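You operate a simulated robot arm through the tools that you are given. There is no shell and no other tool.

You run a simulated robot arm. Do the job below in one go: nothing can be reset, and whatever is moved stays where it is left.

JOB
Drain the tub, rinse the silt away and wipe the smear beside it.
Fine: rinse by the tap; wipe with the white cloth and put it back; close the drain after the rinse. What is to be rubbed or washed off counts as gone when no trace of it is left.

Only the result counts: the job must be done as asked and must still hold three seconds after the hand-in. Knocking over, shifting, dropping, spilling or breaking anything else fails it. Flat cloth is picked up by pressing the open fingertips on it (5 to 10 N) and closing them slowly along it; thin cloth reads only 2 to 8 mm in the jaws.

ROBOT AND FRAMES
A 6-joint arm with a two-finger gripper, fixed in place. Base frame: the origin is on the floor under the middle of its stand, x ahead of it, y to its left, z up; the work surface is at about z = 900. Lengths are in mm, angles in degrees, forces in N, time in s.
It reaches about 1417 mm from its shoulder. Its first joint turns from -166.0 to 166.0 degrees. Payload 3.43 kg.
Tool frame: the origin (TCP) lies between the finger pads and is the grasp point; the fingertips stand 20 mm ahead of it; z points along the fingers, y is the line along which they close. The gripper opens to 190 mm; its body begins 248 mm behind the TCP.
Orientation is that of the tool frame in the base frame, as a unit quaternion [w, x, y, z]. With the fingers straight down and closing along the base's y, the tool's x points along the base's -x, its y along +y and its z along -z.

CONTROLS
- The arm moves only by the tool send_rows. Its argument "targets" is a list of rows, each a list of 3 entries, a list of its own where there are three numbers: the shift along the tool's x, y, z in mm, then the turn, a rotation vector about the tool's x, y, z in degrees, then the finger opening in mm, from 0 to 190. In form: [[[dx, dy, dz], [wx, wy, wz], gripper], ...]. A call has 1 to 20 rows; each row shifts and turns the commanded pose from where the row before left it, along the tool's axes as they then stand. Rows are played at 5 a second. More than 50 mm and 8.6 degrees between two rows, or a gripper value outside its range, and nothing of the call is played. Where a pose cannot be reached the arm comes as near as it can. A force on the tool above 90 N (or 10 N above the force at the start of the call, whichever is more), or a blocked arm, ends the call early, and 0.2 s more pass. Each finger travels about 153 mm/s and halts on what it meets, pressing with about 44 N; the grip force reading is that of the motor and also rises with nothing between the fingers. The clock runs only during rows and for 0.2 s after the last one: add rows that do not move to give the fingers time. It gives the time, the measured TCP pose, the force on the tool (base axes), the opening and the grip force at its end, in the units of the frame above (readings bear some noise), with the torque about the TCP (base axes, N m) and any sound that the robot's microphone picked up.
- Cameras (640 x 400 px; columns grow to the right, rows downward): "scene" is fixed at [50.5, -499.8, 1474.8]; the picture's right is [-0.29, -0.96, 0.00], its down [-0.63, 0.19, -0.75] and it looks along [0.72, -0.22, -0.66] (base axes); focal length 236 px, centre (320, 200). "wrist" rides on the gripper at [70, -8, -288] in the tool frame; the picture's right is [0.12, 0.99, 0.00], its down [-0.96, 0.12, -0.25] and it looks along [-0.25, 0.03, 0.97] (tool axes); focal length 261 px, centre (320, 200).
- camera(camera): a new picture of that camera. It takes no simulated time.
- move_column(by): moves the trunk up (or, below 0, down) by that many mm; the arm rides with it, the base frame stays. It gives what a move gives, with no picture.
- locate(camera, pixels): for up to 12 pixels [column, row] of the newest picture of that camera ("zoom" is the newest enlarged one), the place [x, y, z] in the base frame of the surface seen there, good to about 2 mm. It takes no simulated time.
- close_up(camera, box): a new picture of the part [left, top, right, bottom] of that camera's present view, enlarged. It takes no simulated time.
- hand_in(): hands the job in; it is judged then, once.

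Unless the task says otherwise, let go and move clear before handing in.

The tools are called after ">>>" as name(argument=value, ...) on one line, values as JSON. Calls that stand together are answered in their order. send_rows: Moves the arm, as the interface text tells. Its arguments: {"type":"object","properties":{"targets":{"type":"array","items":{"type":"array"}}},"required":["targets"]} The other tools are called the same way: move_column (by) moves the trunk up or down; camera (camera) takes a picture; locate (camera, pixels) gives the place of the surface under pixels of a picture; close_up (camera, box) takes an enlarged picture of a part of a camera's view; hand_in () hands the job in.

At the start:

```text
t: 0.0
tool_pos: [488.6, -559.1, 1308.2]
orientation: [0.0, 0.001, 1.0, 0.0]
wrist_force: [0.0, 1.0, -0.2]
wrist_torque: [0.0, -0.01, 0.0]
finger_gap: 189.8
grip_force: 0.0
trunk travel left (down, up): [-375.0, 65.0]
```

scene: 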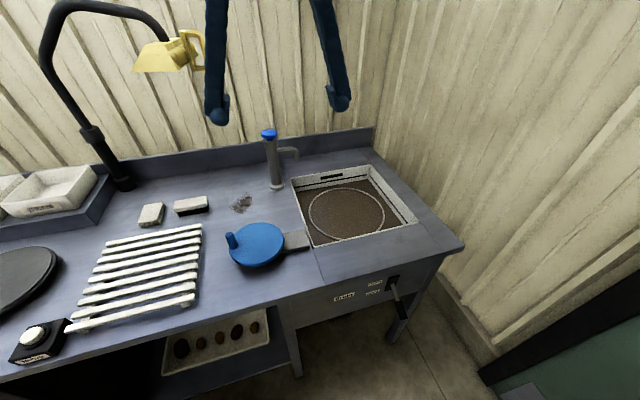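
wrist: 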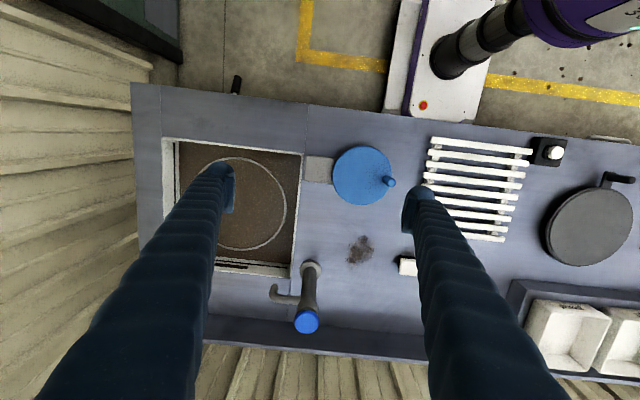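

The scene shows the basin around (350,210), the tap at (275,160), the smear at (241,203), a front lever near (397,295), and two small blocks near (150,214) and (190,206). I'll take enlarged views to identify the cloth, the drain and the controls.

>>> close_up(camera="scene", box=[260, 110, 460, 260])

>>> close_up(camera="scene", box=[320, 260, 440, 340])

>>> close_up(camera="scene", box=[120, 170, 320, 290])

>>> close_up(camera="scene", box=[0, 150, 220, 370])

>>> close_up(camera="wrist", box=[130, 70, 330, 350])

```text
2.67 times, centred on (360, 185) of scene
```

zoom: 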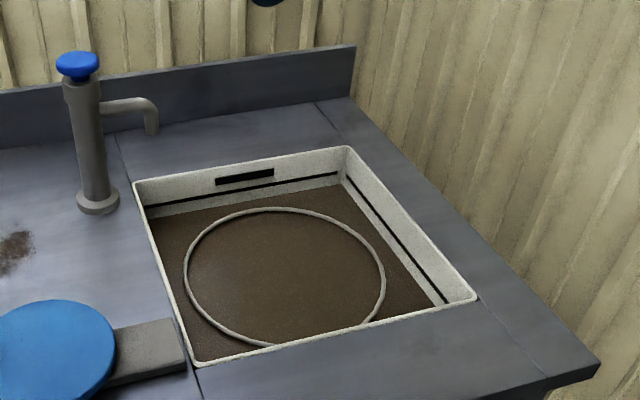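

```text
5.00 times, centred on (380, 300) of scene
```

zoom: 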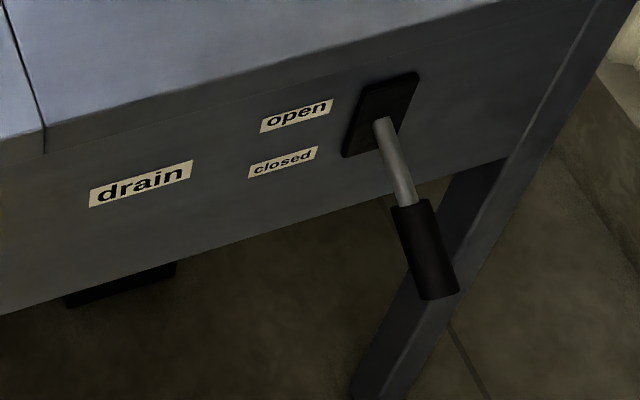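

```text
3.20 times, centred on (220, 230) of scene
```

zoom: 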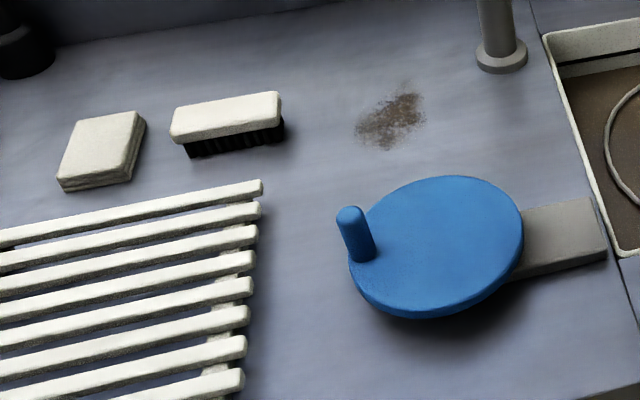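

```text
1.82 times, centred on (110, 260) of scene
```

zoom: 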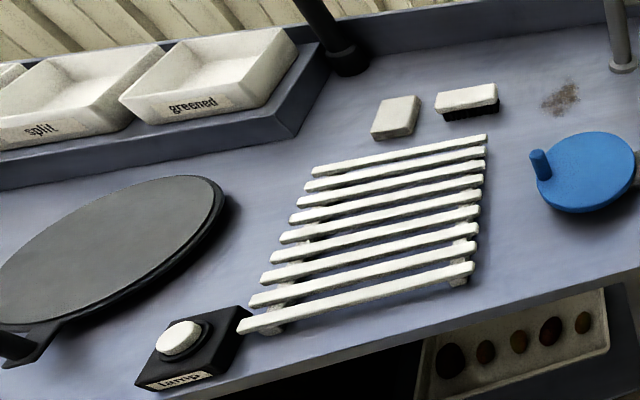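

```text
1.43 times, centred on (230, 210) of wrist
```

zoom: 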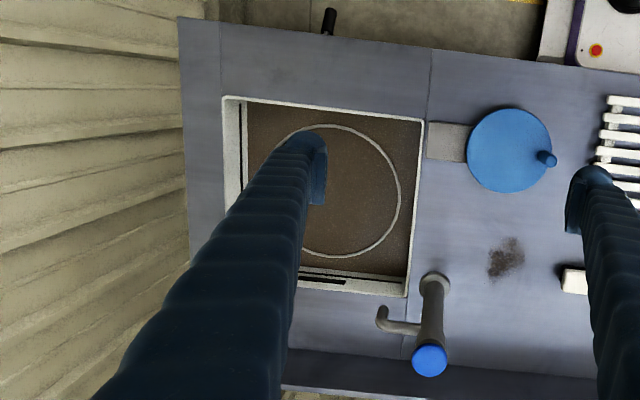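

The folded white cloth seems to be the block at (150,214), a brush is next to it at (190,206), and the drain lever on the front face points down at "closed". I'll measure these places.

>>> camera(camera="scene")

>>> camera(camera="wrist")

>>> locate(camera="scene", pixels=[[269, 133], [270, 137], [272, 160], [277, 186], [297, 151], [297, 158], [241, 203], [232, 207], [250, 200], [150, 214], [141, 224], [160, 206]])

>>> locate(camera="scene", pixels=[[396, 285], [400, 300], [407, 317], [393, 280], [397, 298], [344, 296], [374, 283], [374, 293], [350, 210], [345, 190], [330, 177], [390, 213]])

>>> locate(camera="scene", pixels=[[230, 239], [232, 248], [260, 243], [280, 245], [297, 240], [303, 247], [291, 180], [368, 165], [417, 222], [314, 247], [190, 203], [195, 212]])

```text
taken
```

scene: 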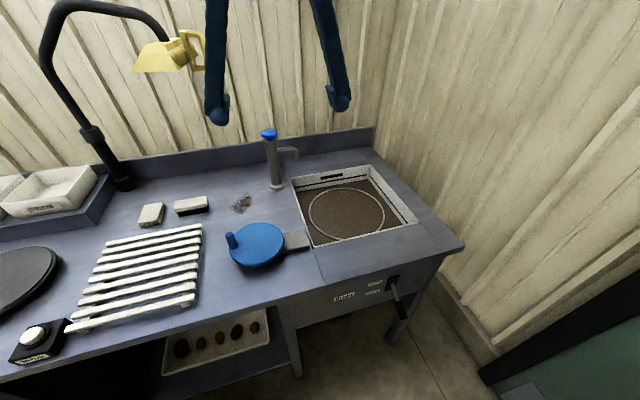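

```text
taken
```

wrist: 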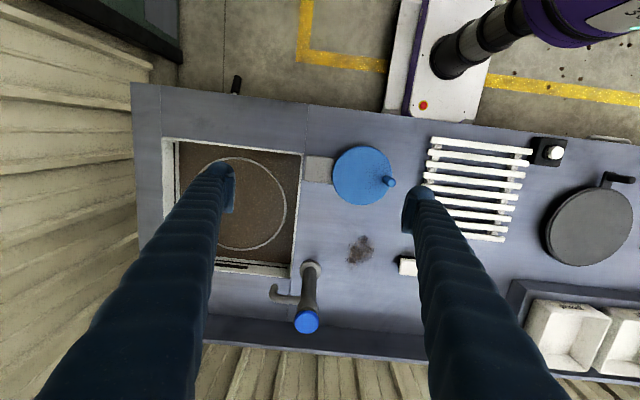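

```text
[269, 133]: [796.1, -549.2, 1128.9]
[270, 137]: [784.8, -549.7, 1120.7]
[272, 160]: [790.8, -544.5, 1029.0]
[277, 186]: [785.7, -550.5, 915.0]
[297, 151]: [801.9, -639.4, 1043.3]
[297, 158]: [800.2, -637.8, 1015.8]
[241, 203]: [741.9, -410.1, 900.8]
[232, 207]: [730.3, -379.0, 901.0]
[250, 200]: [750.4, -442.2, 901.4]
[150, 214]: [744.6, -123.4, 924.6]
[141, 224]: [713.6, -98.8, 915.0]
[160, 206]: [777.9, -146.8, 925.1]
```

```text
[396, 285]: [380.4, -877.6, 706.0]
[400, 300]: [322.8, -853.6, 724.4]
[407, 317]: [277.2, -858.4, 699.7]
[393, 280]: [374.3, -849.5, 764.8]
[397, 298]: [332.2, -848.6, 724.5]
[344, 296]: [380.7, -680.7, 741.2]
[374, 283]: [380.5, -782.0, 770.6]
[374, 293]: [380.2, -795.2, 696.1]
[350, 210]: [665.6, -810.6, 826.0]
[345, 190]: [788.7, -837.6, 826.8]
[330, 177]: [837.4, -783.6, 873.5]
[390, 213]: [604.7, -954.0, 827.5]
```

```text
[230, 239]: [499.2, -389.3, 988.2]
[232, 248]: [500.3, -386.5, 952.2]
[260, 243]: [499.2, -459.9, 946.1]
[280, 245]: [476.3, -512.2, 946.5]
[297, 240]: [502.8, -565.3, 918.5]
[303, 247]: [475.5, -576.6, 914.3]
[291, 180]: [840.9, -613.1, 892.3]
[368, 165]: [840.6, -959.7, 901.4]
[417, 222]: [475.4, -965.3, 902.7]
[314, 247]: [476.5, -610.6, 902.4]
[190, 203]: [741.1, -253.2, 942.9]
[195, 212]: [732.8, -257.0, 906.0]
```

The tub spans x 475–841, y −611 to −963 with water near z = 826, the spout tip at about (801, −640, 1015) is over its corner, and the lever handle ends near (277, −858, 700). I'll look closer at the tap, the lever and the tub details.

>>> close_up(camera="scene", box=[255, 120, 315, 195])

>>> close_up(camera="wrist", box=[260, 250, 340, 340])

>>> close_up(camera="scene", box=[375, 260, 425, 330])

>>> close_up(camera="scene", box=[285, 160, 425, 250])

```text
5.33 times, centred on (285, 158) of scene
```

zoom: 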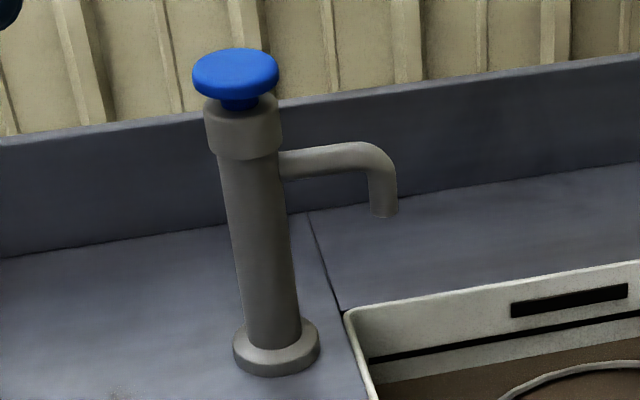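

```text
4.44 times, centred on (300, 295) of wrist
```

zoom: 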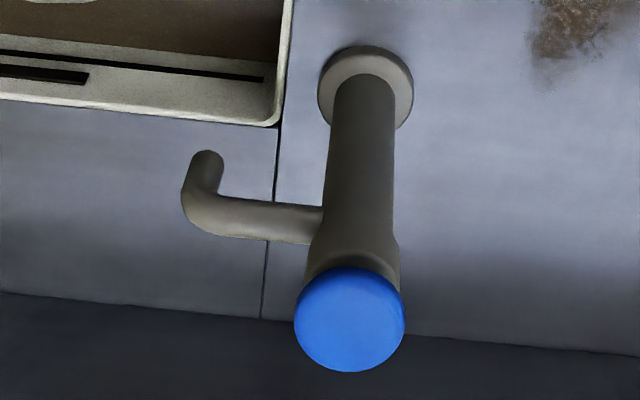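

```text
5.71 times, centred on (400, 295) of scene
```

zoom: 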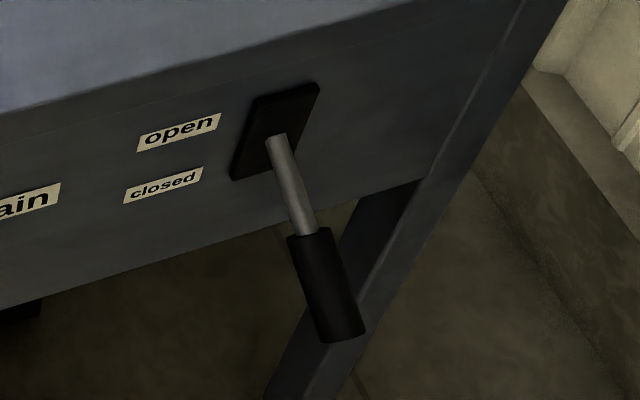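

```text
4.44 times, centred on (355, 205) of scene
```

zoom: 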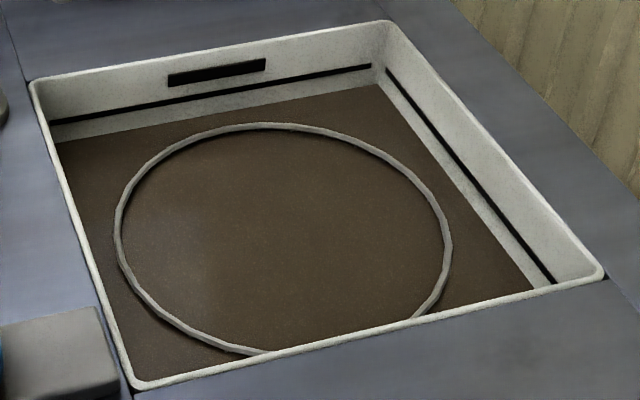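

>>> close_up(camera="scene", box=[130, 190, 220, 240])

>>> close_up(camera="scene", box=[220, 185, 270, 220])

>>> close_up(camera="scene", box=[150, 290, 300, 390])

>>> close_up(camera="wrist", box=[380, 100, 640, 380])

```text
7.11 times, centred on (175, 215) of scene
```

zoom: 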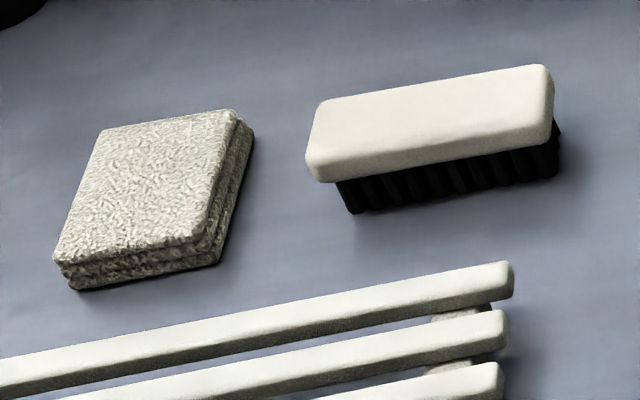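

```text
11.43 times, centred on (245, 202) of scene
```

zoom: 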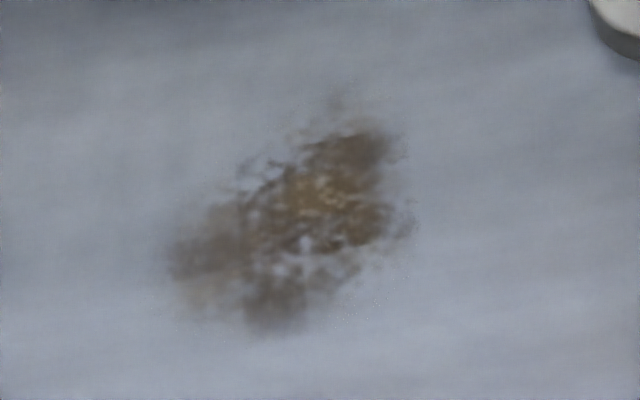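

```text
4.00 times, centred on (225, 340) of scene
```

zoom: 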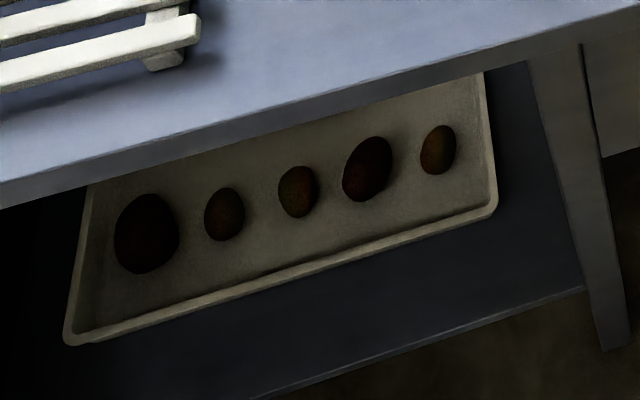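

```text
1.43 times, centred on (510, 240) of wrist
```

zoom: 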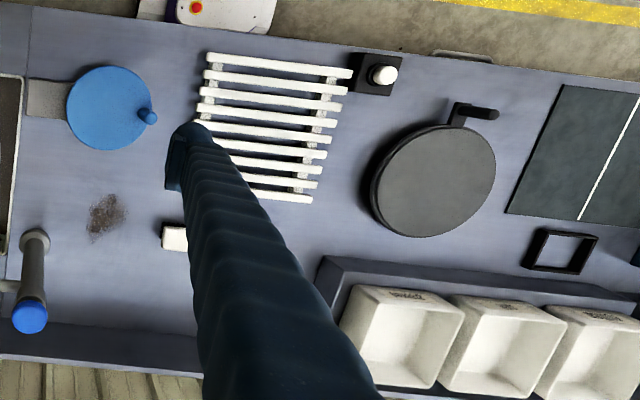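

The cloth is the folded terry pad, 25 mm thick, and the tap is a push button (blue mushroom on a neck). I'll measure the lever and the cloth corners exactly from enlarged views.

>>> close_up(camera="scene", box=[375, 260, 425, 330])

>>> locate(camera="zoom", pixels=[[272, 140], [285, 180], [305, 225], [310, 250], [325, 290], [340, 330], [300, 290], [350, 285], [295, 92], [240, 172], [180, 130], [165, 185]])

>>> close_up(camera="scene", box=[130, 190, 220, 240])

>>> locate(camera="zoom", pixels=[[106, 133], [230, 114], [203, 240], [62, 252], [70, 288], [215, 263], [245, 160], [320, 110], [540, 75], [548, 140], [315, 175], [150, 190]])

>>> close_up(camera="scene", box=[255, 120, 315, 195])

>>> locate(camera="zoom", pixels=[[235, 65], [197, 70], [275, 70], [235, 51], [236, 90], [237, 103], [245, 130], [243, 170], [330, 160], [383, 205], [275, 365], [384, 180]])

```text
5.71 times, centred on (400, 295) of scene
```

zoom: 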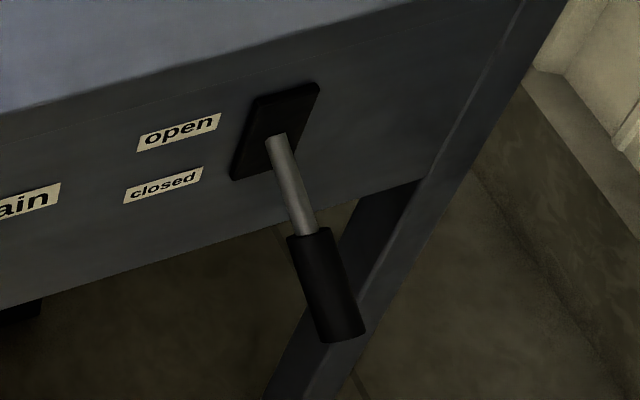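

```text
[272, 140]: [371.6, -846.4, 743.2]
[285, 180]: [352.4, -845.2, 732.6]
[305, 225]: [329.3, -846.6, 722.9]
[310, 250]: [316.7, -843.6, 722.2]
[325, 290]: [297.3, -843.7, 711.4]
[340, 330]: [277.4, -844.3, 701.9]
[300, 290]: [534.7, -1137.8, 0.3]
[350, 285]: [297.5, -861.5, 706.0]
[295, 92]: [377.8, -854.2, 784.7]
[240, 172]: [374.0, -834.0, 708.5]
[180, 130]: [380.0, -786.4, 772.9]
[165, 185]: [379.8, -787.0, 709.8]
```

```text
7.11 times, centred on (175, 215) of scene
```

zoom: 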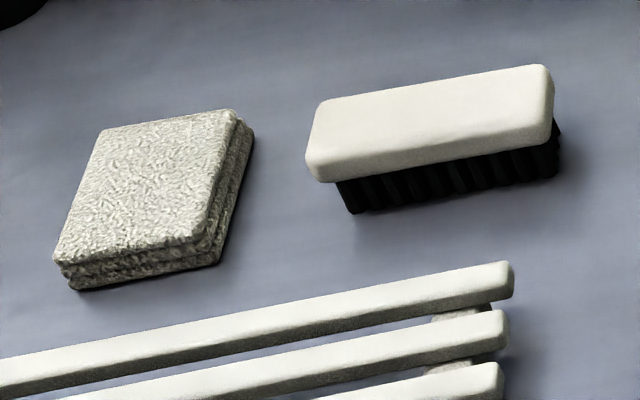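

```text
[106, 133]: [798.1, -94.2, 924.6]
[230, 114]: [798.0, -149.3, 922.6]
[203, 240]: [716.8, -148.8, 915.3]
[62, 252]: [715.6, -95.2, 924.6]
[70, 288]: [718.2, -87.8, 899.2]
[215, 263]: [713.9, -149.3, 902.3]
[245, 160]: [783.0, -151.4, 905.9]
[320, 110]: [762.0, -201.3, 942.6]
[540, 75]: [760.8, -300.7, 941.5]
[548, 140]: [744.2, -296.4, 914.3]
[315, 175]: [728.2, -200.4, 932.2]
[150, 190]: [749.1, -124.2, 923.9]
```

```text
5.33 times, centred on (285, 158) of scene
```

zoom: 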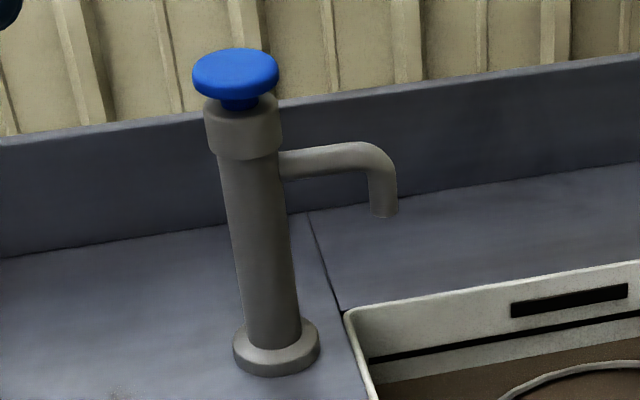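

```text
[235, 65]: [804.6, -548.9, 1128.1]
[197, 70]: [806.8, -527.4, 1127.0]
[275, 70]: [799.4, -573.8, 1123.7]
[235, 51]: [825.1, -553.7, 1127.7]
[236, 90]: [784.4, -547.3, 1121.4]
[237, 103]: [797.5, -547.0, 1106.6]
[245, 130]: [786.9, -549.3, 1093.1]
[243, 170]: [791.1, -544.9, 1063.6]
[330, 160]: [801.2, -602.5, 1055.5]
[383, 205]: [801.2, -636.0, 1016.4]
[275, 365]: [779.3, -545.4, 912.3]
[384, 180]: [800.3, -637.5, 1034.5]
```

The lever pivots near (376, −850, 737) and slopes about 23° down to a handle end near (275, −850, 692); "open" is above. I'll move above the handle with the fingers straight down and narrow the opening.

>>> send_rows(targets=[[[15.7, -24.3, 25.7], [0, 0, 0], 150], [[15.7, -24.3, 25.7], [0, 0, 0], 120], [[15.7, -24.3, 25.7], [0, 0, 0], 90], [[15.7, -24.3, 25.7], [0, 0, 0], 90], [[15.7, -24.3, 25.7], [0, 0, 0], 90], [[15.7, -24.3, 25.7], [0, 0, 0], 90], [[15.7, -24.3, 25.7], [0, 0, 0], 90], [[15.7, -24.3, 25.7], [0, 0, 0], 90], [[15.7, -24.3, 25.7], [0, 0, 0], 90], [[15.7, -24.3, 25.7], [0, 0, 0], 90], [[15.7, -24.3, 25.7], [0, 0, 0], 90], [[15.7, -24.3, 25.7], [0, 0, 0], 90], [[0, 0, 0], [0, 0, 0], 90]])

>>> camera(camera="wrist")

>>> camera(camera="scene")

```text
t: 2.8
tool_pos: [299.5, -852.7, 1000.0]
orientation: [0.0, 0.0, 1.0, 0.0]
wrist_force: [0.8, -1.0, 0.2]
wrist_torque: [0.06, 0.02, 0.0]
finger_gap: 90.0
grip_force: 0.0
trunk travel left (down, up): [-375.0, 65.0]
```

```text
taken
```

wrist: 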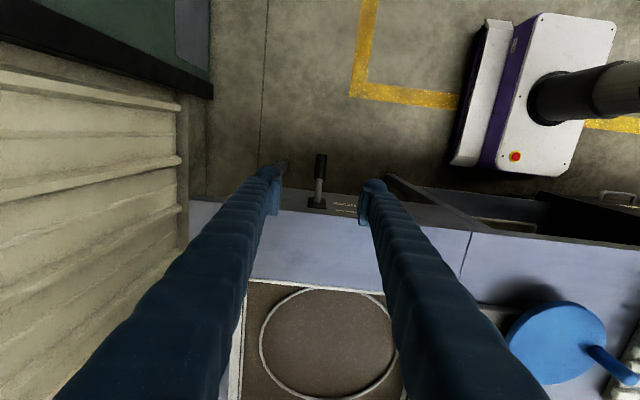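

```text
taken
```

scene: 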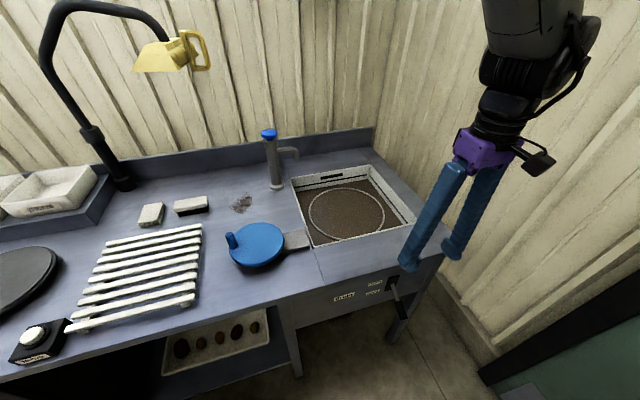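

The lever handle is visible between the fingers at wrist (320,165)–(318,203). I'll locate it before descending.

>>> close_up(camera="wrist", box=[280, 140, 360, 220])

>>> locate(camera="wrist", pixels=[[320, 157], [320, 170], [319, 185], [318, 198], [315, 170], [326, 170], [318, 206]])

```text
5.00 times, centred on (320, 180) of wrist
```

zoom: 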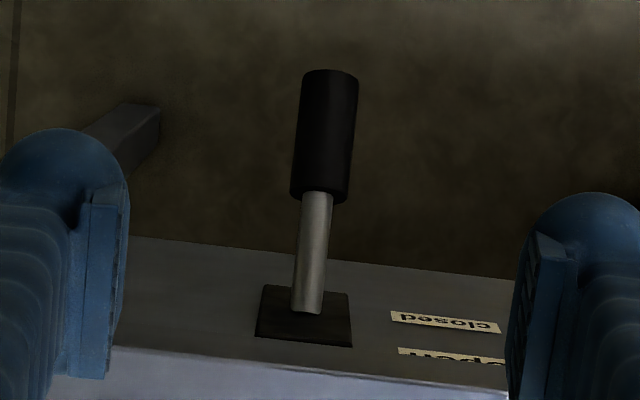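

```text
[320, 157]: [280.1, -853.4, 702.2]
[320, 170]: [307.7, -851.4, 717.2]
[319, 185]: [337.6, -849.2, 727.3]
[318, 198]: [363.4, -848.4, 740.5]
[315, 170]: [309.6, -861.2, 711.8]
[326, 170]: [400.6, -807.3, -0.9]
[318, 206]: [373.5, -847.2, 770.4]
```

The handle axis runs at about y = −851, with axis z ≈ 700 at x = 300. I'll descend 300 mm around it.

>>> send_rows(targets=[[[0, 0.2, 40], [0, 0, 0], 80], [[0, 0.2, 40], [0, 0, 0], 70], [[0, 0.2, 40], [0, 0, 0], 70], [[0, 0.2, 40], [0, 0, 0], 70], [[0, 0.2, 40], [0, 0, 0], 70], [[0, 0.2, 40], [0, 0, 0], 70], [[0, 0.2, 30], [0, 0, 0], 70], [[0, 0, 30], [0, 0, 0], 70], [[0, 0, 0], [0, 0, 0], 70]])

>>> camera(camera="wrist")

>>> camera(camera="scene")

```text
t: 4.8
tool_pos: [299.7, -850.2, 699.7]
orientation: [0.0, 0.0, 1.0, 0.0]
wrist_force: [-0.1, -0.2, 0.5]
wrist_torque: [0.03, 0.01, 0.0]
finger_gap: 69.9
grip_force: 0.1
trunk travel left (down, up): [-375.0, 65.0]
```

```text
taken
```

wrist: 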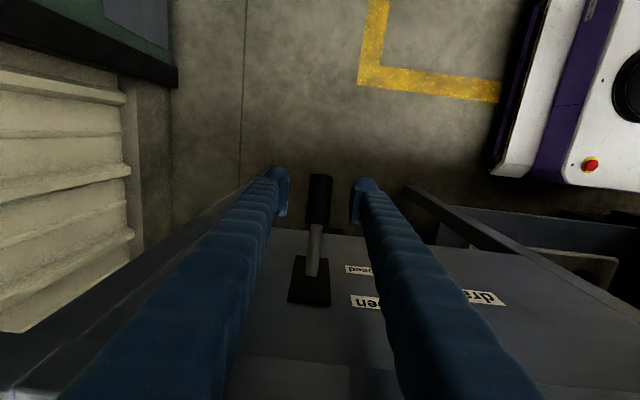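

```text
taken
```

scene: 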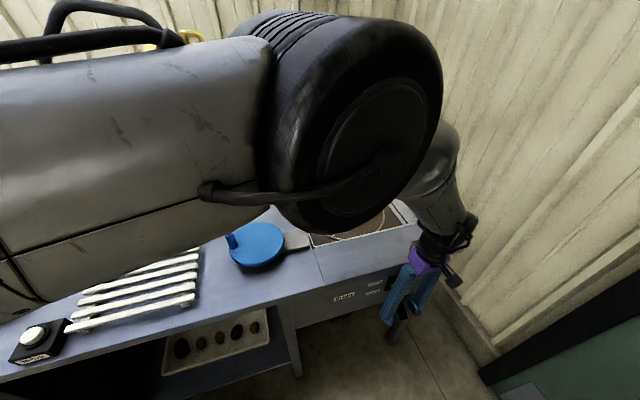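

The handle at wrist (320,200) is centred between the fingers. I'll close on it.

>>> send_rows(targets=[[[0, 0, 0], [0, 0, 0], 50], [[0, 0, 0], [0, 0, 0], 36], [[0, 0, 0], [0, 0, 0], 28], [[0, 0, 0], [0, 0, 0], 22], [[0, 0, 0], [0, 0, 0], 18], [[0, 0, 0], [0, 0, 0], 18]])

```text
t: 6.2
tool_pos: [300.9, -850.3, 700.4]
orientation: [0.001, 0.0, 1.0, -0.001]
wrist_force: [-2.0, -6.2, -1.6]
wrist_torque: [-0.05, 0.0, 0.08]
finger_gap: 24.4
grip_force: 45.0
trunk travel left (down, up): [-375.0, 65.0]
```

I have the handle gripped at 24.4 mm. I'll lift it along an arc about the pivot, checking the force as it goes.

>>> send_rows(targets=[[[4.3, 0, -9.7], [0, 0, 0], 18], [[3, 0, -10.2], [0, 0, 0], 18], [[1.7, 0, -10.5], [0, 0, 0], 18], [[0, 0, 0], [0, 0, 0], 18]])

>>> close_up(camera="wrist", box=[240, 130, 400, 330])

```text
t: 7.2
tool_pos: [291.1, -849.7, 729.3]
orientation: [-0.001, 0.0, 1.0, 0.001]
wrist_force: [-4.7, -8.1, -12.6]
wrist_torque: [-0.06, 0.73, 0.09]
finger_gap: 24.5
grip_force: 44.5
trunk travel left (down, up): [-375.0, 65.0]
```

```text
2.00 times, centred on (320, 230) of wrist
```

zoom: 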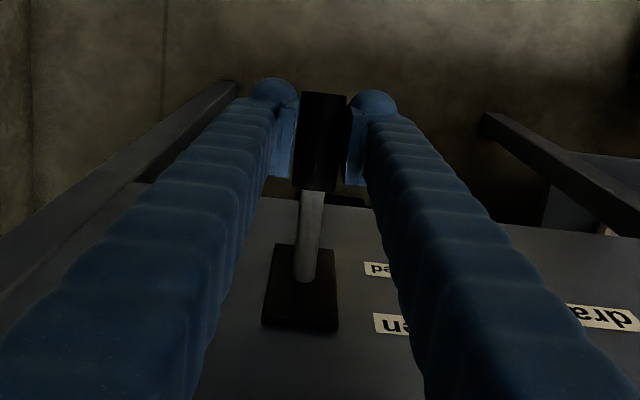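

The lever is turning with the fingers (force only about 13 N). I'll continue up the arc.

>>> send_rows(targets=[[[0.5, 0, -9.1], [0, 0, 0], 18], [[-0.6, 0, -10.6], [0, 0, 0], 18], [[-2, 0, -10.4], [0, 0, 0], 18], [[-3.2, 0, -10.2], [0, 0, 0], 18], [[0, 0, 0], [0, 0, 0], 18]])

>>> close_up(camera="wrist", box=[240, 130, 400, 330])

```text
t: 8.4
tool_pos: [293.7, -850.7, 772.2]
orientation: [0.001, 0.0, 1.0, 0.0]
wrist_force: [-19.2, 2.8, 0.6]
wrist_torque: [0.12, 0.6, -0.04]
finger_gap: 23.8
grip_force: 44.7
trunk travel left (down, up): [-375.0, 65.0]
```

```text
2.00 times, centred on (320, 230) of wrist
```

zoom: 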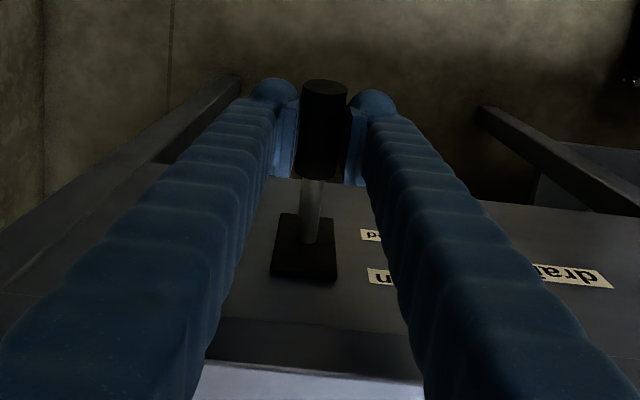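

>>> send_rows(targets=[[[-1, 0, -8], [0, 0, 0], 18], [[-2, 0, -8], [0, 0, 0], 18], [[0, 0, 0], [0, 0, 0], 18]])

>>> close_up(camera="wrist", box=[240, 130, 400, 330])

>>> camera(camera="scene")

```text
t: 9.2
tool_pos: [300.9, -849.5, 787.7]
orientation: [0.0, 0.0, 1.0, -0.001]
wrist_force: [1.8, 5.5, 1.0]
wrist_torque: [0.12, 0.0, -0.11]
finger_gap: 20.9
grip_force: 45.1
trunk travel left (down, up): [-375.0, 65.0]
```

```text
2.00 times, centred on (320, 230) of wrist
```

zoom: 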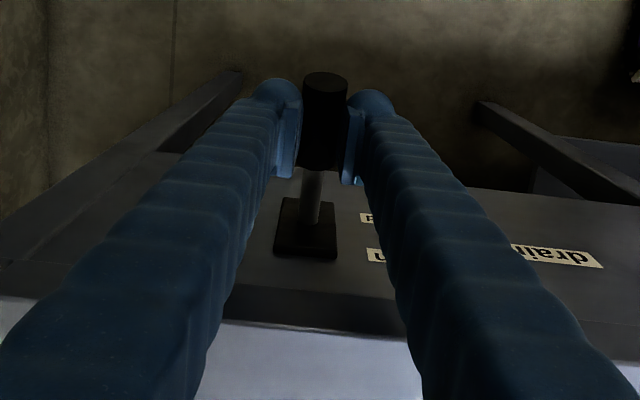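

```text
taken
```

scene: 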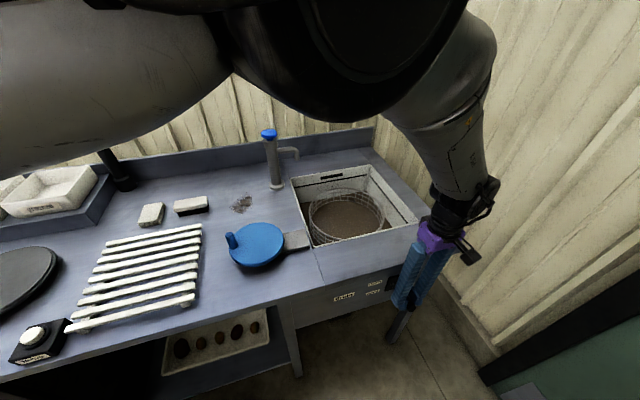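

The water is dropping and a wire basket now shows in the tub (350,215), so the drain is open. The grip narrowed to 20.9 mm, meaning the lever is probably at its stop; I'll release and look.

>>> send_rows(targets=[[[0, 0, 0], [0, 0, 0], 30], [[0, 0, 0], [0, 0, 0], 50], [[0, 0, 0], [0, 0, 0], 70], [[0, 0, 0], [0, 0, 0], 70]])

>>> close_up(camera="wrist", box=[240, 130, 400, 330])

>>> close_up(camera="scene", box=[280, 150, 440, 260])

```text
t: 10.2
tool_pos: [298.6, -849.4, 786.8]
orientation: [0.0, 0.0, 1.0, 0.0]
wrist_force: [-0.1, -0.3, -0.4]
wrist_torque: [0.0, 0.01, 0.01]
finger_gap: 69.9
grip_force: 0.0
trunk travel left (down, up): [-375.0, 65.0]
```

```text
2.00 times, centred on (320, 230) of wrist
```

zoom: 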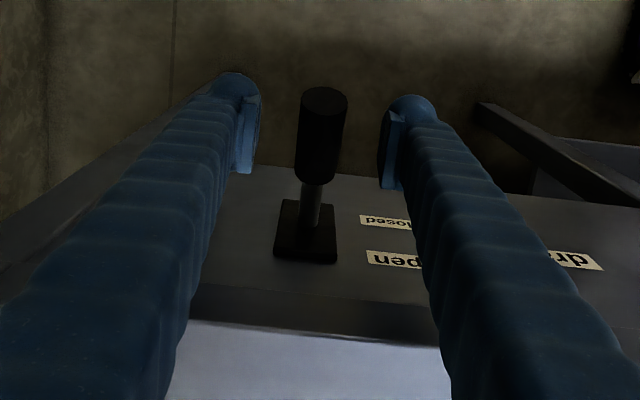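

```text
3.64 times, centred on (360, 205) of scene
```

zoom: 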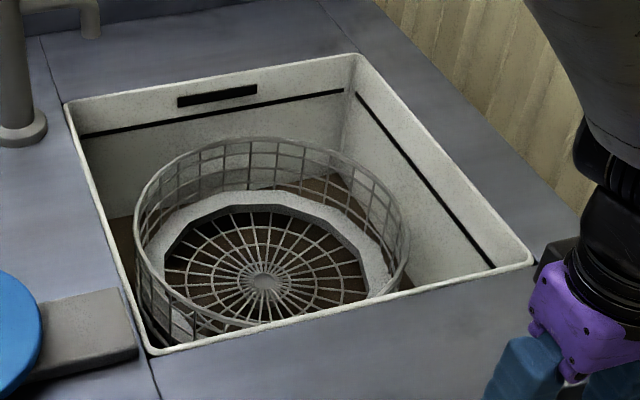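

The tub is drained, with silt left on the floor at (335,185)/(120,240) of the zoom. I'll check the lever's resting angle and the tub floor.

>>> locate(camera="zoom", pixels=[[120, 235], [330, 183], [264, 284], [215, 235], [375, 280], [360, 240], [150, 300], [250, 142], [190, 300]])

>>> camera(camera="wrist")

>>> locate(camera="wrist", pixels=[[322, 177], [320, 195], [319, 210], [316, 228], [315, 238], [321, 184]])

```text
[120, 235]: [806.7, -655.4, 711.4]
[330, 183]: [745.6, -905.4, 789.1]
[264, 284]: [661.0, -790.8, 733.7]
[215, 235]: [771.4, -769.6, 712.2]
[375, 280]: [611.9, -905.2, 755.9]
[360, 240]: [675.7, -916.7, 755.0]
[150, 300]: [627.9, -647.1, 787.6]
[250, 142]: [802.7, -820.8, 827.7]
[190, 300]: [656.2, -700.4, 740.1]
```

```text
taken
```

wrist: 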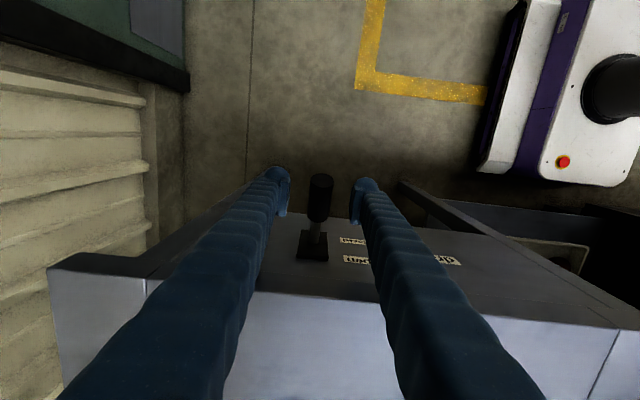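

```text
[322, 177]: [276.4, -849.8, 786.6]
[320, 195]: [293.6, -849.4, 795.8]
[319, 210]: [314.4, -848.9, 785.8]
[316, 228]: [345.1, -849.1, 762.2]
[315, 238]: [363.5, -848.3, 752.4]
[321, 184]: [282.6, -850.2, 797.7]
```

The lever now rests at about +28°, its open position. I'll retreat straight up, and check where the lamp head (170,55) and post are.

>>> send_rows(targets=[[[0, 0, -40], [0, 0, 0], 80], [[0, 0, -45], [0, 0, 0], 80], [[0, 0, -45], [0, 0, 0], 80], [[0, 0, -45], [0, 0, 0], 60], [[0, 0, -45], [0, 0, 0], 40], [[0, 0, -45], [0, 0, 0], 20], [[0, 0, -45], [0, 0, 0], 10], [[0, 0, -45], [0, 0, 0], 0], [[0, 0, -45], [0, 0, 0], 0], [[0, 0, -45], [0, 0, 0], 0], [[0, 0, 0], [0, 0, 0], 0]])

>>> camera(camera="scene")

>>> locate(camera="scene", pixels=[[140, 65], [165, 65], [188, 65], [200, 40], [175, 45], [160, 30], [100, 3], [50, 40], [70, 90], [120, 185]])

```text
t: 12.6
tool_pos: [300.0, -849.4, 1231.3]
orientation: [-0.001, 0.0, 1.0, 0.0]
wrist_force: [0.6, -0.6, 0.0]
wrist_torque: [-0.02, 0.03, -0.02]
finger_gap: 0.0
grip_force: 34.1
trunk travel left (down, up): [-375.0, 65.0]
```

```text
taken
```

scene: 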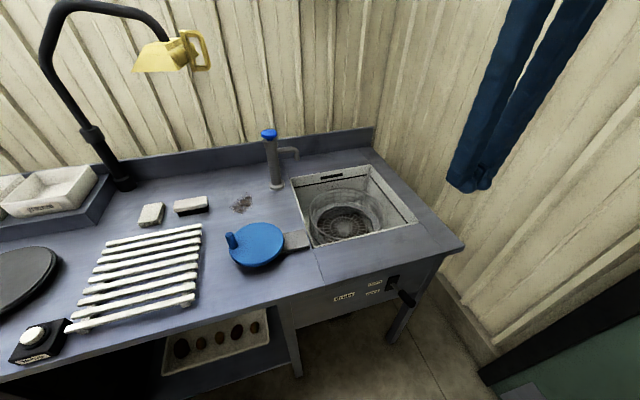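

```text
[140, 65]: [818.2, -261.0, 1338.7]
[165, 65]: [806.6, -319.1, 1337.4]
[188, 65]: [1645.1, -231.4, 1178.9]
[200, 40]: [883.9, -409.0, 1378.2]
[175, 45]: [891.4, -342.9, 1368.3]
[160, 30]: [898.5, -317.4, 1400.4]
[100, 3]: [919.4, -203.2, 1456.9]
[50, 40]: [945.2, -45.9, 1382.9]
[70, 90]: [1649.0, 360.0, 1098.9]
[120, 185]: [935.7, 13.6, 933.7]
```

The lamp head occupies about x 806–900, y −250 to −425, z 1330–1400, so I'll tilt the gripper 25° back towards the robot to stay clear of it, and bring the closed fingertips over the blue button at (801, −549, 1128).

>>> send_rows(targets=[[[0, 0, 0], [0, -6.25, 0], 0], [[0, 0, 0], [0, -6.25, 0], 0], [[0, 0, 0], [0, -6.25, 0], 0], [[0, 0, 0], [0, -6.25, 0], 0], [[-31.85, 21.42, 14.86], [0, 0, 0], 0], [[-31.85, 21.42, 14.86], [0, 0, 0], 0], [[-31.85, 21.42, 14.86], [0, 0, 0], 0], [[-31.85, 21.42, 14.86], [0, 0, 0], 0], [[-31.85, 21.42, 14.86], [0, 0, 0], 0], [[-31.85, 21.42, 14.86], [0, 0, 0], 0], [[-31.85, 21.42, 14.86], [0, 0, 0], 0], [[-31.85, 21.42, 14.86], [0, 0, 0], 0], [[-31.85, 21.42, 14.86], [0, 0, 0], 0], [[-31.85, 21.42, 14.86], [0, 0, 0], 0], [[0, 0, 0], [0, 0, 0], 0]])

>>> camera(camera="scene")

>>> camera(camera="wrist")

```text
t: 15.8
tool_pos: [650.8, -636.3, 1231.5]
orientation: [0.217, 0.0, 0.976, 0.0]
wrist_force: [0.3, 0.3, 0.3]
wrist_torque: [0.01, -0.05, 0.0]
finger_gap: 0.0
grip_force: 34.3
trunk travel left (down, up): [-375.0, 65.0]
```

```text
taken
```

scene: 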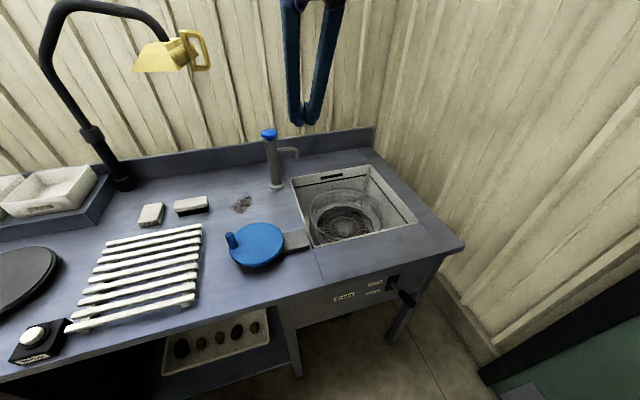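

```text
taken
```

wrist: 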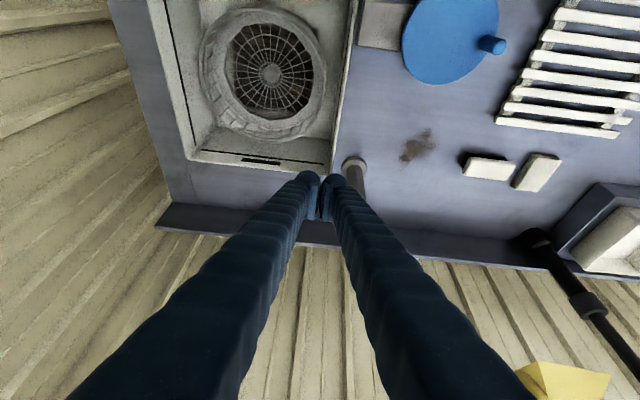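

I'm at (651, −636, 1232) with the tool tilted 25°. I'll move on to just above the button.

>>> send_rows(targets=[[[-22.2, 17.4, 19.4], [0, 0, 0], 0], [[-22.2, 17.4, 19.4], [0, 0, 0], 0], [[-22.2, 17.4, 19.4], [0, 0, 0], 0], [[-22.2, 17.4, 19.4], [0, 0, 0], 0], [[-22.2, 17.2, 19.4], [0, 0, 0], 0], [[0, 0, 0], [0, 0, 0], 0]])

>>> close_up(camera="scene", box=[230, 80, 330, 200])

>>> camera(camera="wrist")

>>> close_up(camera="scene", box=[285, 160, 425, 250])

```text
t: 17.2
tool_pos: [792.0, -550.4, 1190.0]
orientation: [0.216, 0.0, 0.976, 0.0]
wrist_force: [0.4, 0.0, -0.6]
wrist_torque: [0.03, -0.07, 0.01]
finger_gap: 0.1
grip_force: 33.7
trunk travel left (down, up): [-375.0, 65.0]
```

```text
3.33 times, centred on (280, 140) of scene
```

zoom: 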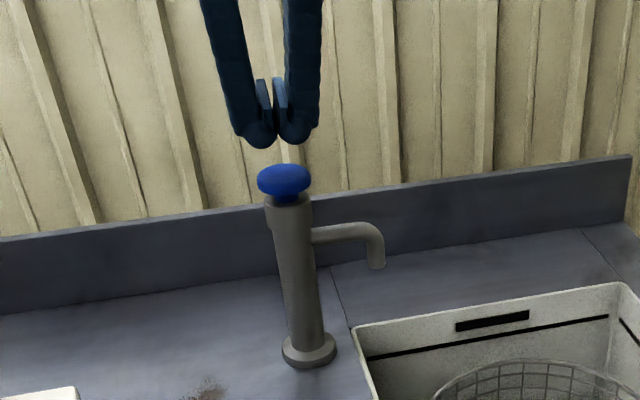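

```text
taken
```

wrist: 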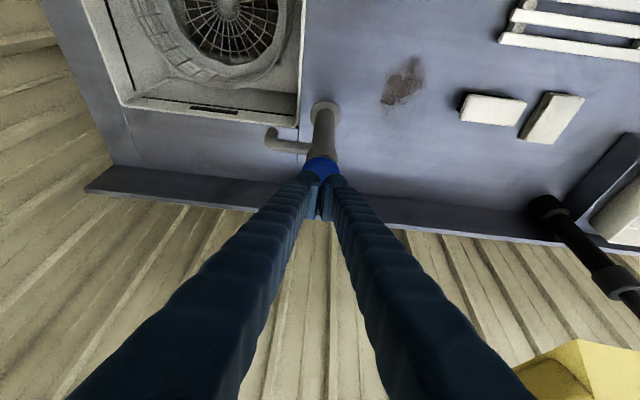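

```text
4.44 times, centred on (355, 205) of scene
```

zoom: 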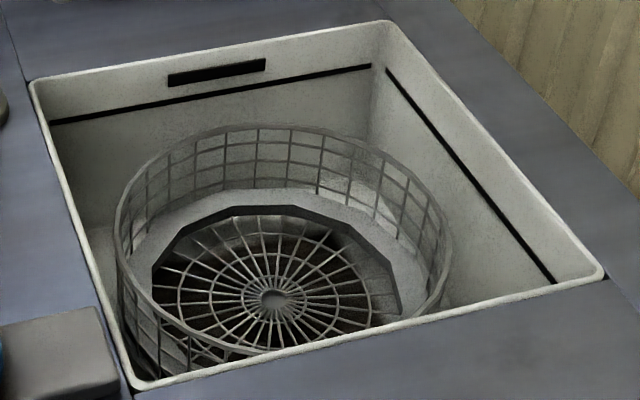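

The fingertips are centred over the button (zoom (283,180)). I'll descend 40 mm and then in small steps.

>>> send_rows(targets=[[[8.4, 0, 18.1], [0, 0, 0], 0], [[7.2, 0, 15.4], [0, 0, 0], 0], [[1.7, 0, 3.6], [0, 0, 0], 0], [[0, 0, 0], [0, 0, 0], 0]])

>>> close_up(camera="scene", box=[230, 80, 330, 200])

```text
t: 18.2
tool_pos: [793.3, -548.9, 1150.5]
orientation: [0.215, 0.0, 0.977, -0.001]
wrist_force: [0.6, 0.7, 2.2]
wrist_torque: [0.0, 0.0, 0.03]
finger_gap: 6.0
grip_force: 33.8
trunk travel left (down, up): [-375.0, 65.0]
```

```text
3.33 times, centred on (280, 140) of scene
```

zoom: 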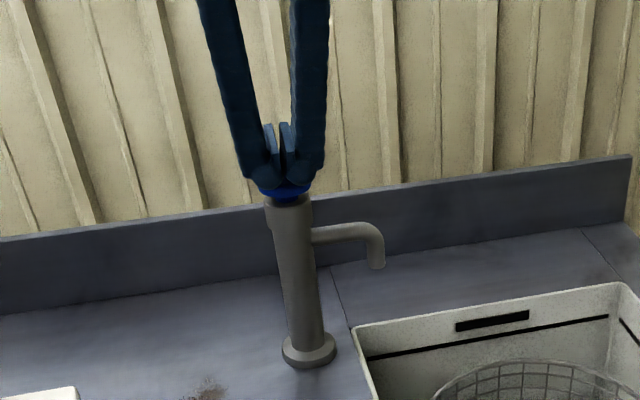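

The fingertips just touch the button (2 N, spread to 6 mm). I'll press further in small steps.

>>> send_rows(targets=[[[1.27, 0, 2.72], [0, 0, 0], 0], [[1.27, 0, 2.72], [0, 0, 0], 0], [[0, 0, 0], [0, 0, 0], 0]])

>>> close_up(camera="scene", box=[230, 80, 330, 200])

```text
t: 19.0
tool_pos: [793.3, -549.0, 1142.6]
orientation: [0.216, 0.0, 0.976, -0.001]
wrist_force: [1.0, -2.0, 7.2]
wrist_torque: [-0.07, 0.05, 0.02]
finger_gap: 6.1
grip_force: 34.4
trunk travel left (down, up): [-375.0, 65.0]
heard: click
```

```text
3.33 times, centred on (280, 140) of scene
```

zoom: 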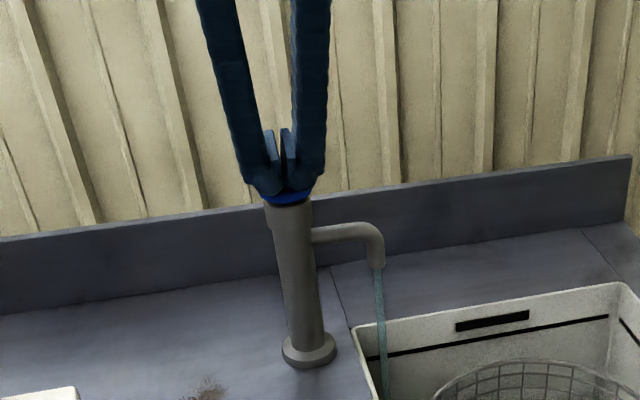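

A click sounded and water now runs from the spout (380,300 in zoom) into the tub. I'll lift off and see whether it keeps running.

>>> send_rows(targets=[[[-4.2, 0, -9.1], [0, 0, 0], 0], [[-8.4, 0, -18.1], [0, 0, 0], 0], [[0, 0, 0], [0, 0, 0], 0]])

>>> close_up(camera="scene", box=[230, 80, 330, 200])

>>> close_up(camera="scene", box=[285, 160, 425, 250])

```text
t: 19.8
tool_pos: [793.8, -548.2, 1172.4]
orientation: [0.215, 0.0, 0.977, 0.0]
wrist_force: [-0.1, 0.0, 0.1]
wrist_torque: [-0.05, 0.02, 0.0]
finger_gap: 0.1
grip_force: 34.0
trunk travel left (down, up): [-375.0, 65.0]
```

```text
3.33 times, centred on (280, 140) of scene
```

zoom: 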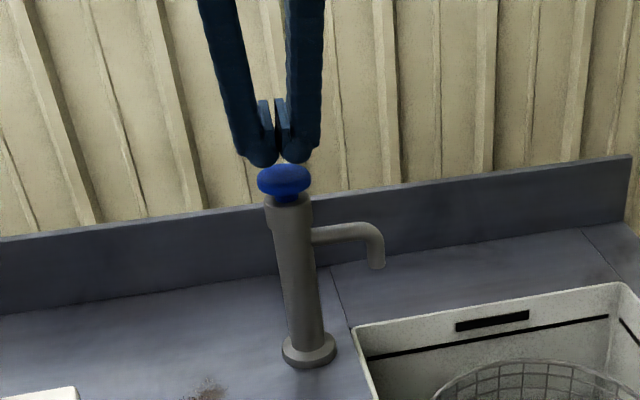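

```text
4.44 times, centred on (355, 205) of scene
```

zoom: 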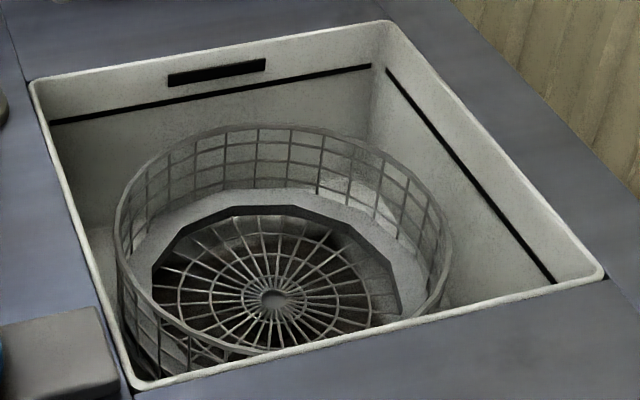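

The water stopped on release, so it's hold-to-run. I'll zoom in on what silt is left, then press and hold.

>>> close_up(camera="scene", box=[310, 200, 385, 245])

>>> close_up(camera="wrist", box=[80, 0, 310, 140])

>>> send_rows(targets=[[[6.8, 0, 14.5], [0, 0, 0], 0], [[5.9, 0, 12.7], [0, 0, 0], 0], [[0, 0, 0], [0, 0, 0], 0], [[0, 0, 0], [0, 0, 0], 0], [[0, 0, 0], [0, 0, 0], 0], [[0, 0, 0], [0, 0, 0], 0], [[0, 0, 0], [0, 0, 0], 0], [[0, 0, 0], [0, 0, 0], 0], [[0, 0, 0], [0, 0, 0], 0], [[0, 0, 0], [0, 0, 0], 0]])

>>> close_up(camera="scene", box=[310, 200, 385, 245])

>>> camera(camera="scene")

```text
8.53 times, centred on (348, 222) of scene
```

zoom: 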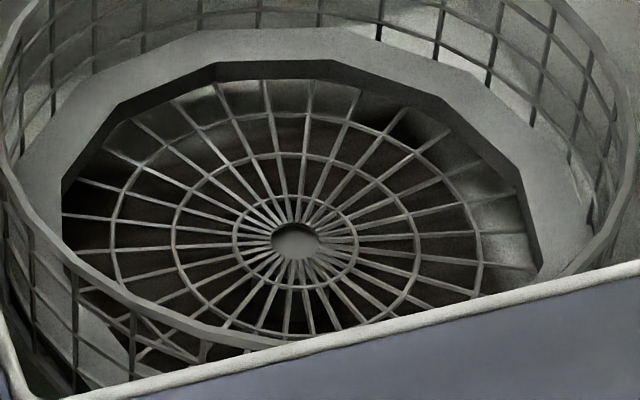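

```text
2.78 times, centred on (195, 70) of wrist
```

zoom: 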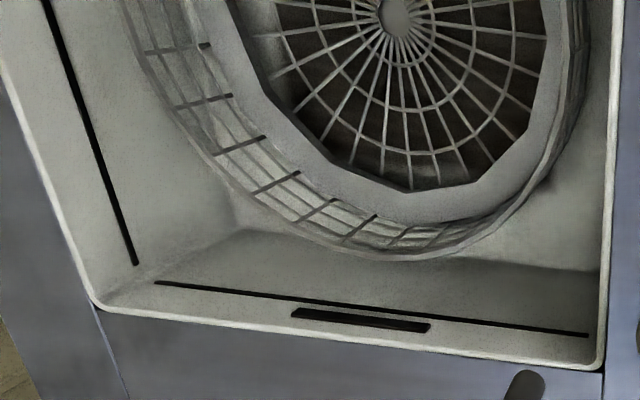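

```text
t: 22.0
tool_pos: [793.0, -549.8, 1144.1]
orientation: [0.217, -0.001, 0.976, 0.0]
wrist_force: [2.4, -2.4, 7.1]
wrist_torque: [-0.04, 0.03, 0.03]
finger_gap: 6.1
grip_force: 34.0
trunk travel left (down, up): [-375.0, 65.0]
heard: click
```

```text
8.53 times, centred on (348, 222) of scene
```

zoom: 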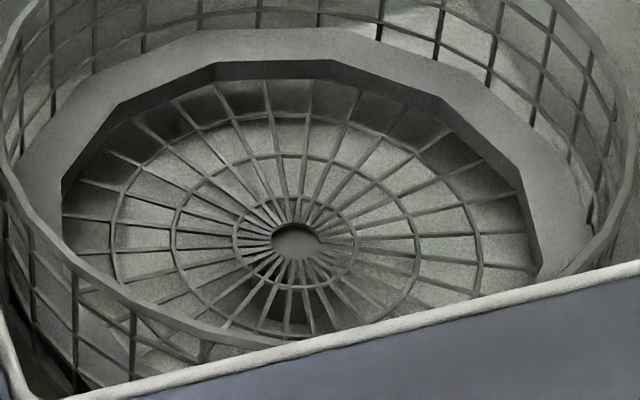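

```text
taken
```

scene: 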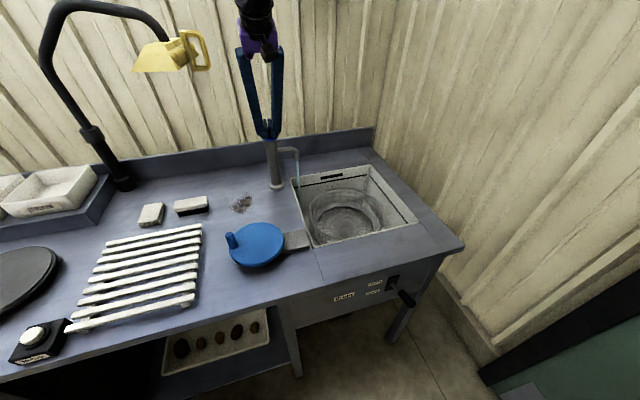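

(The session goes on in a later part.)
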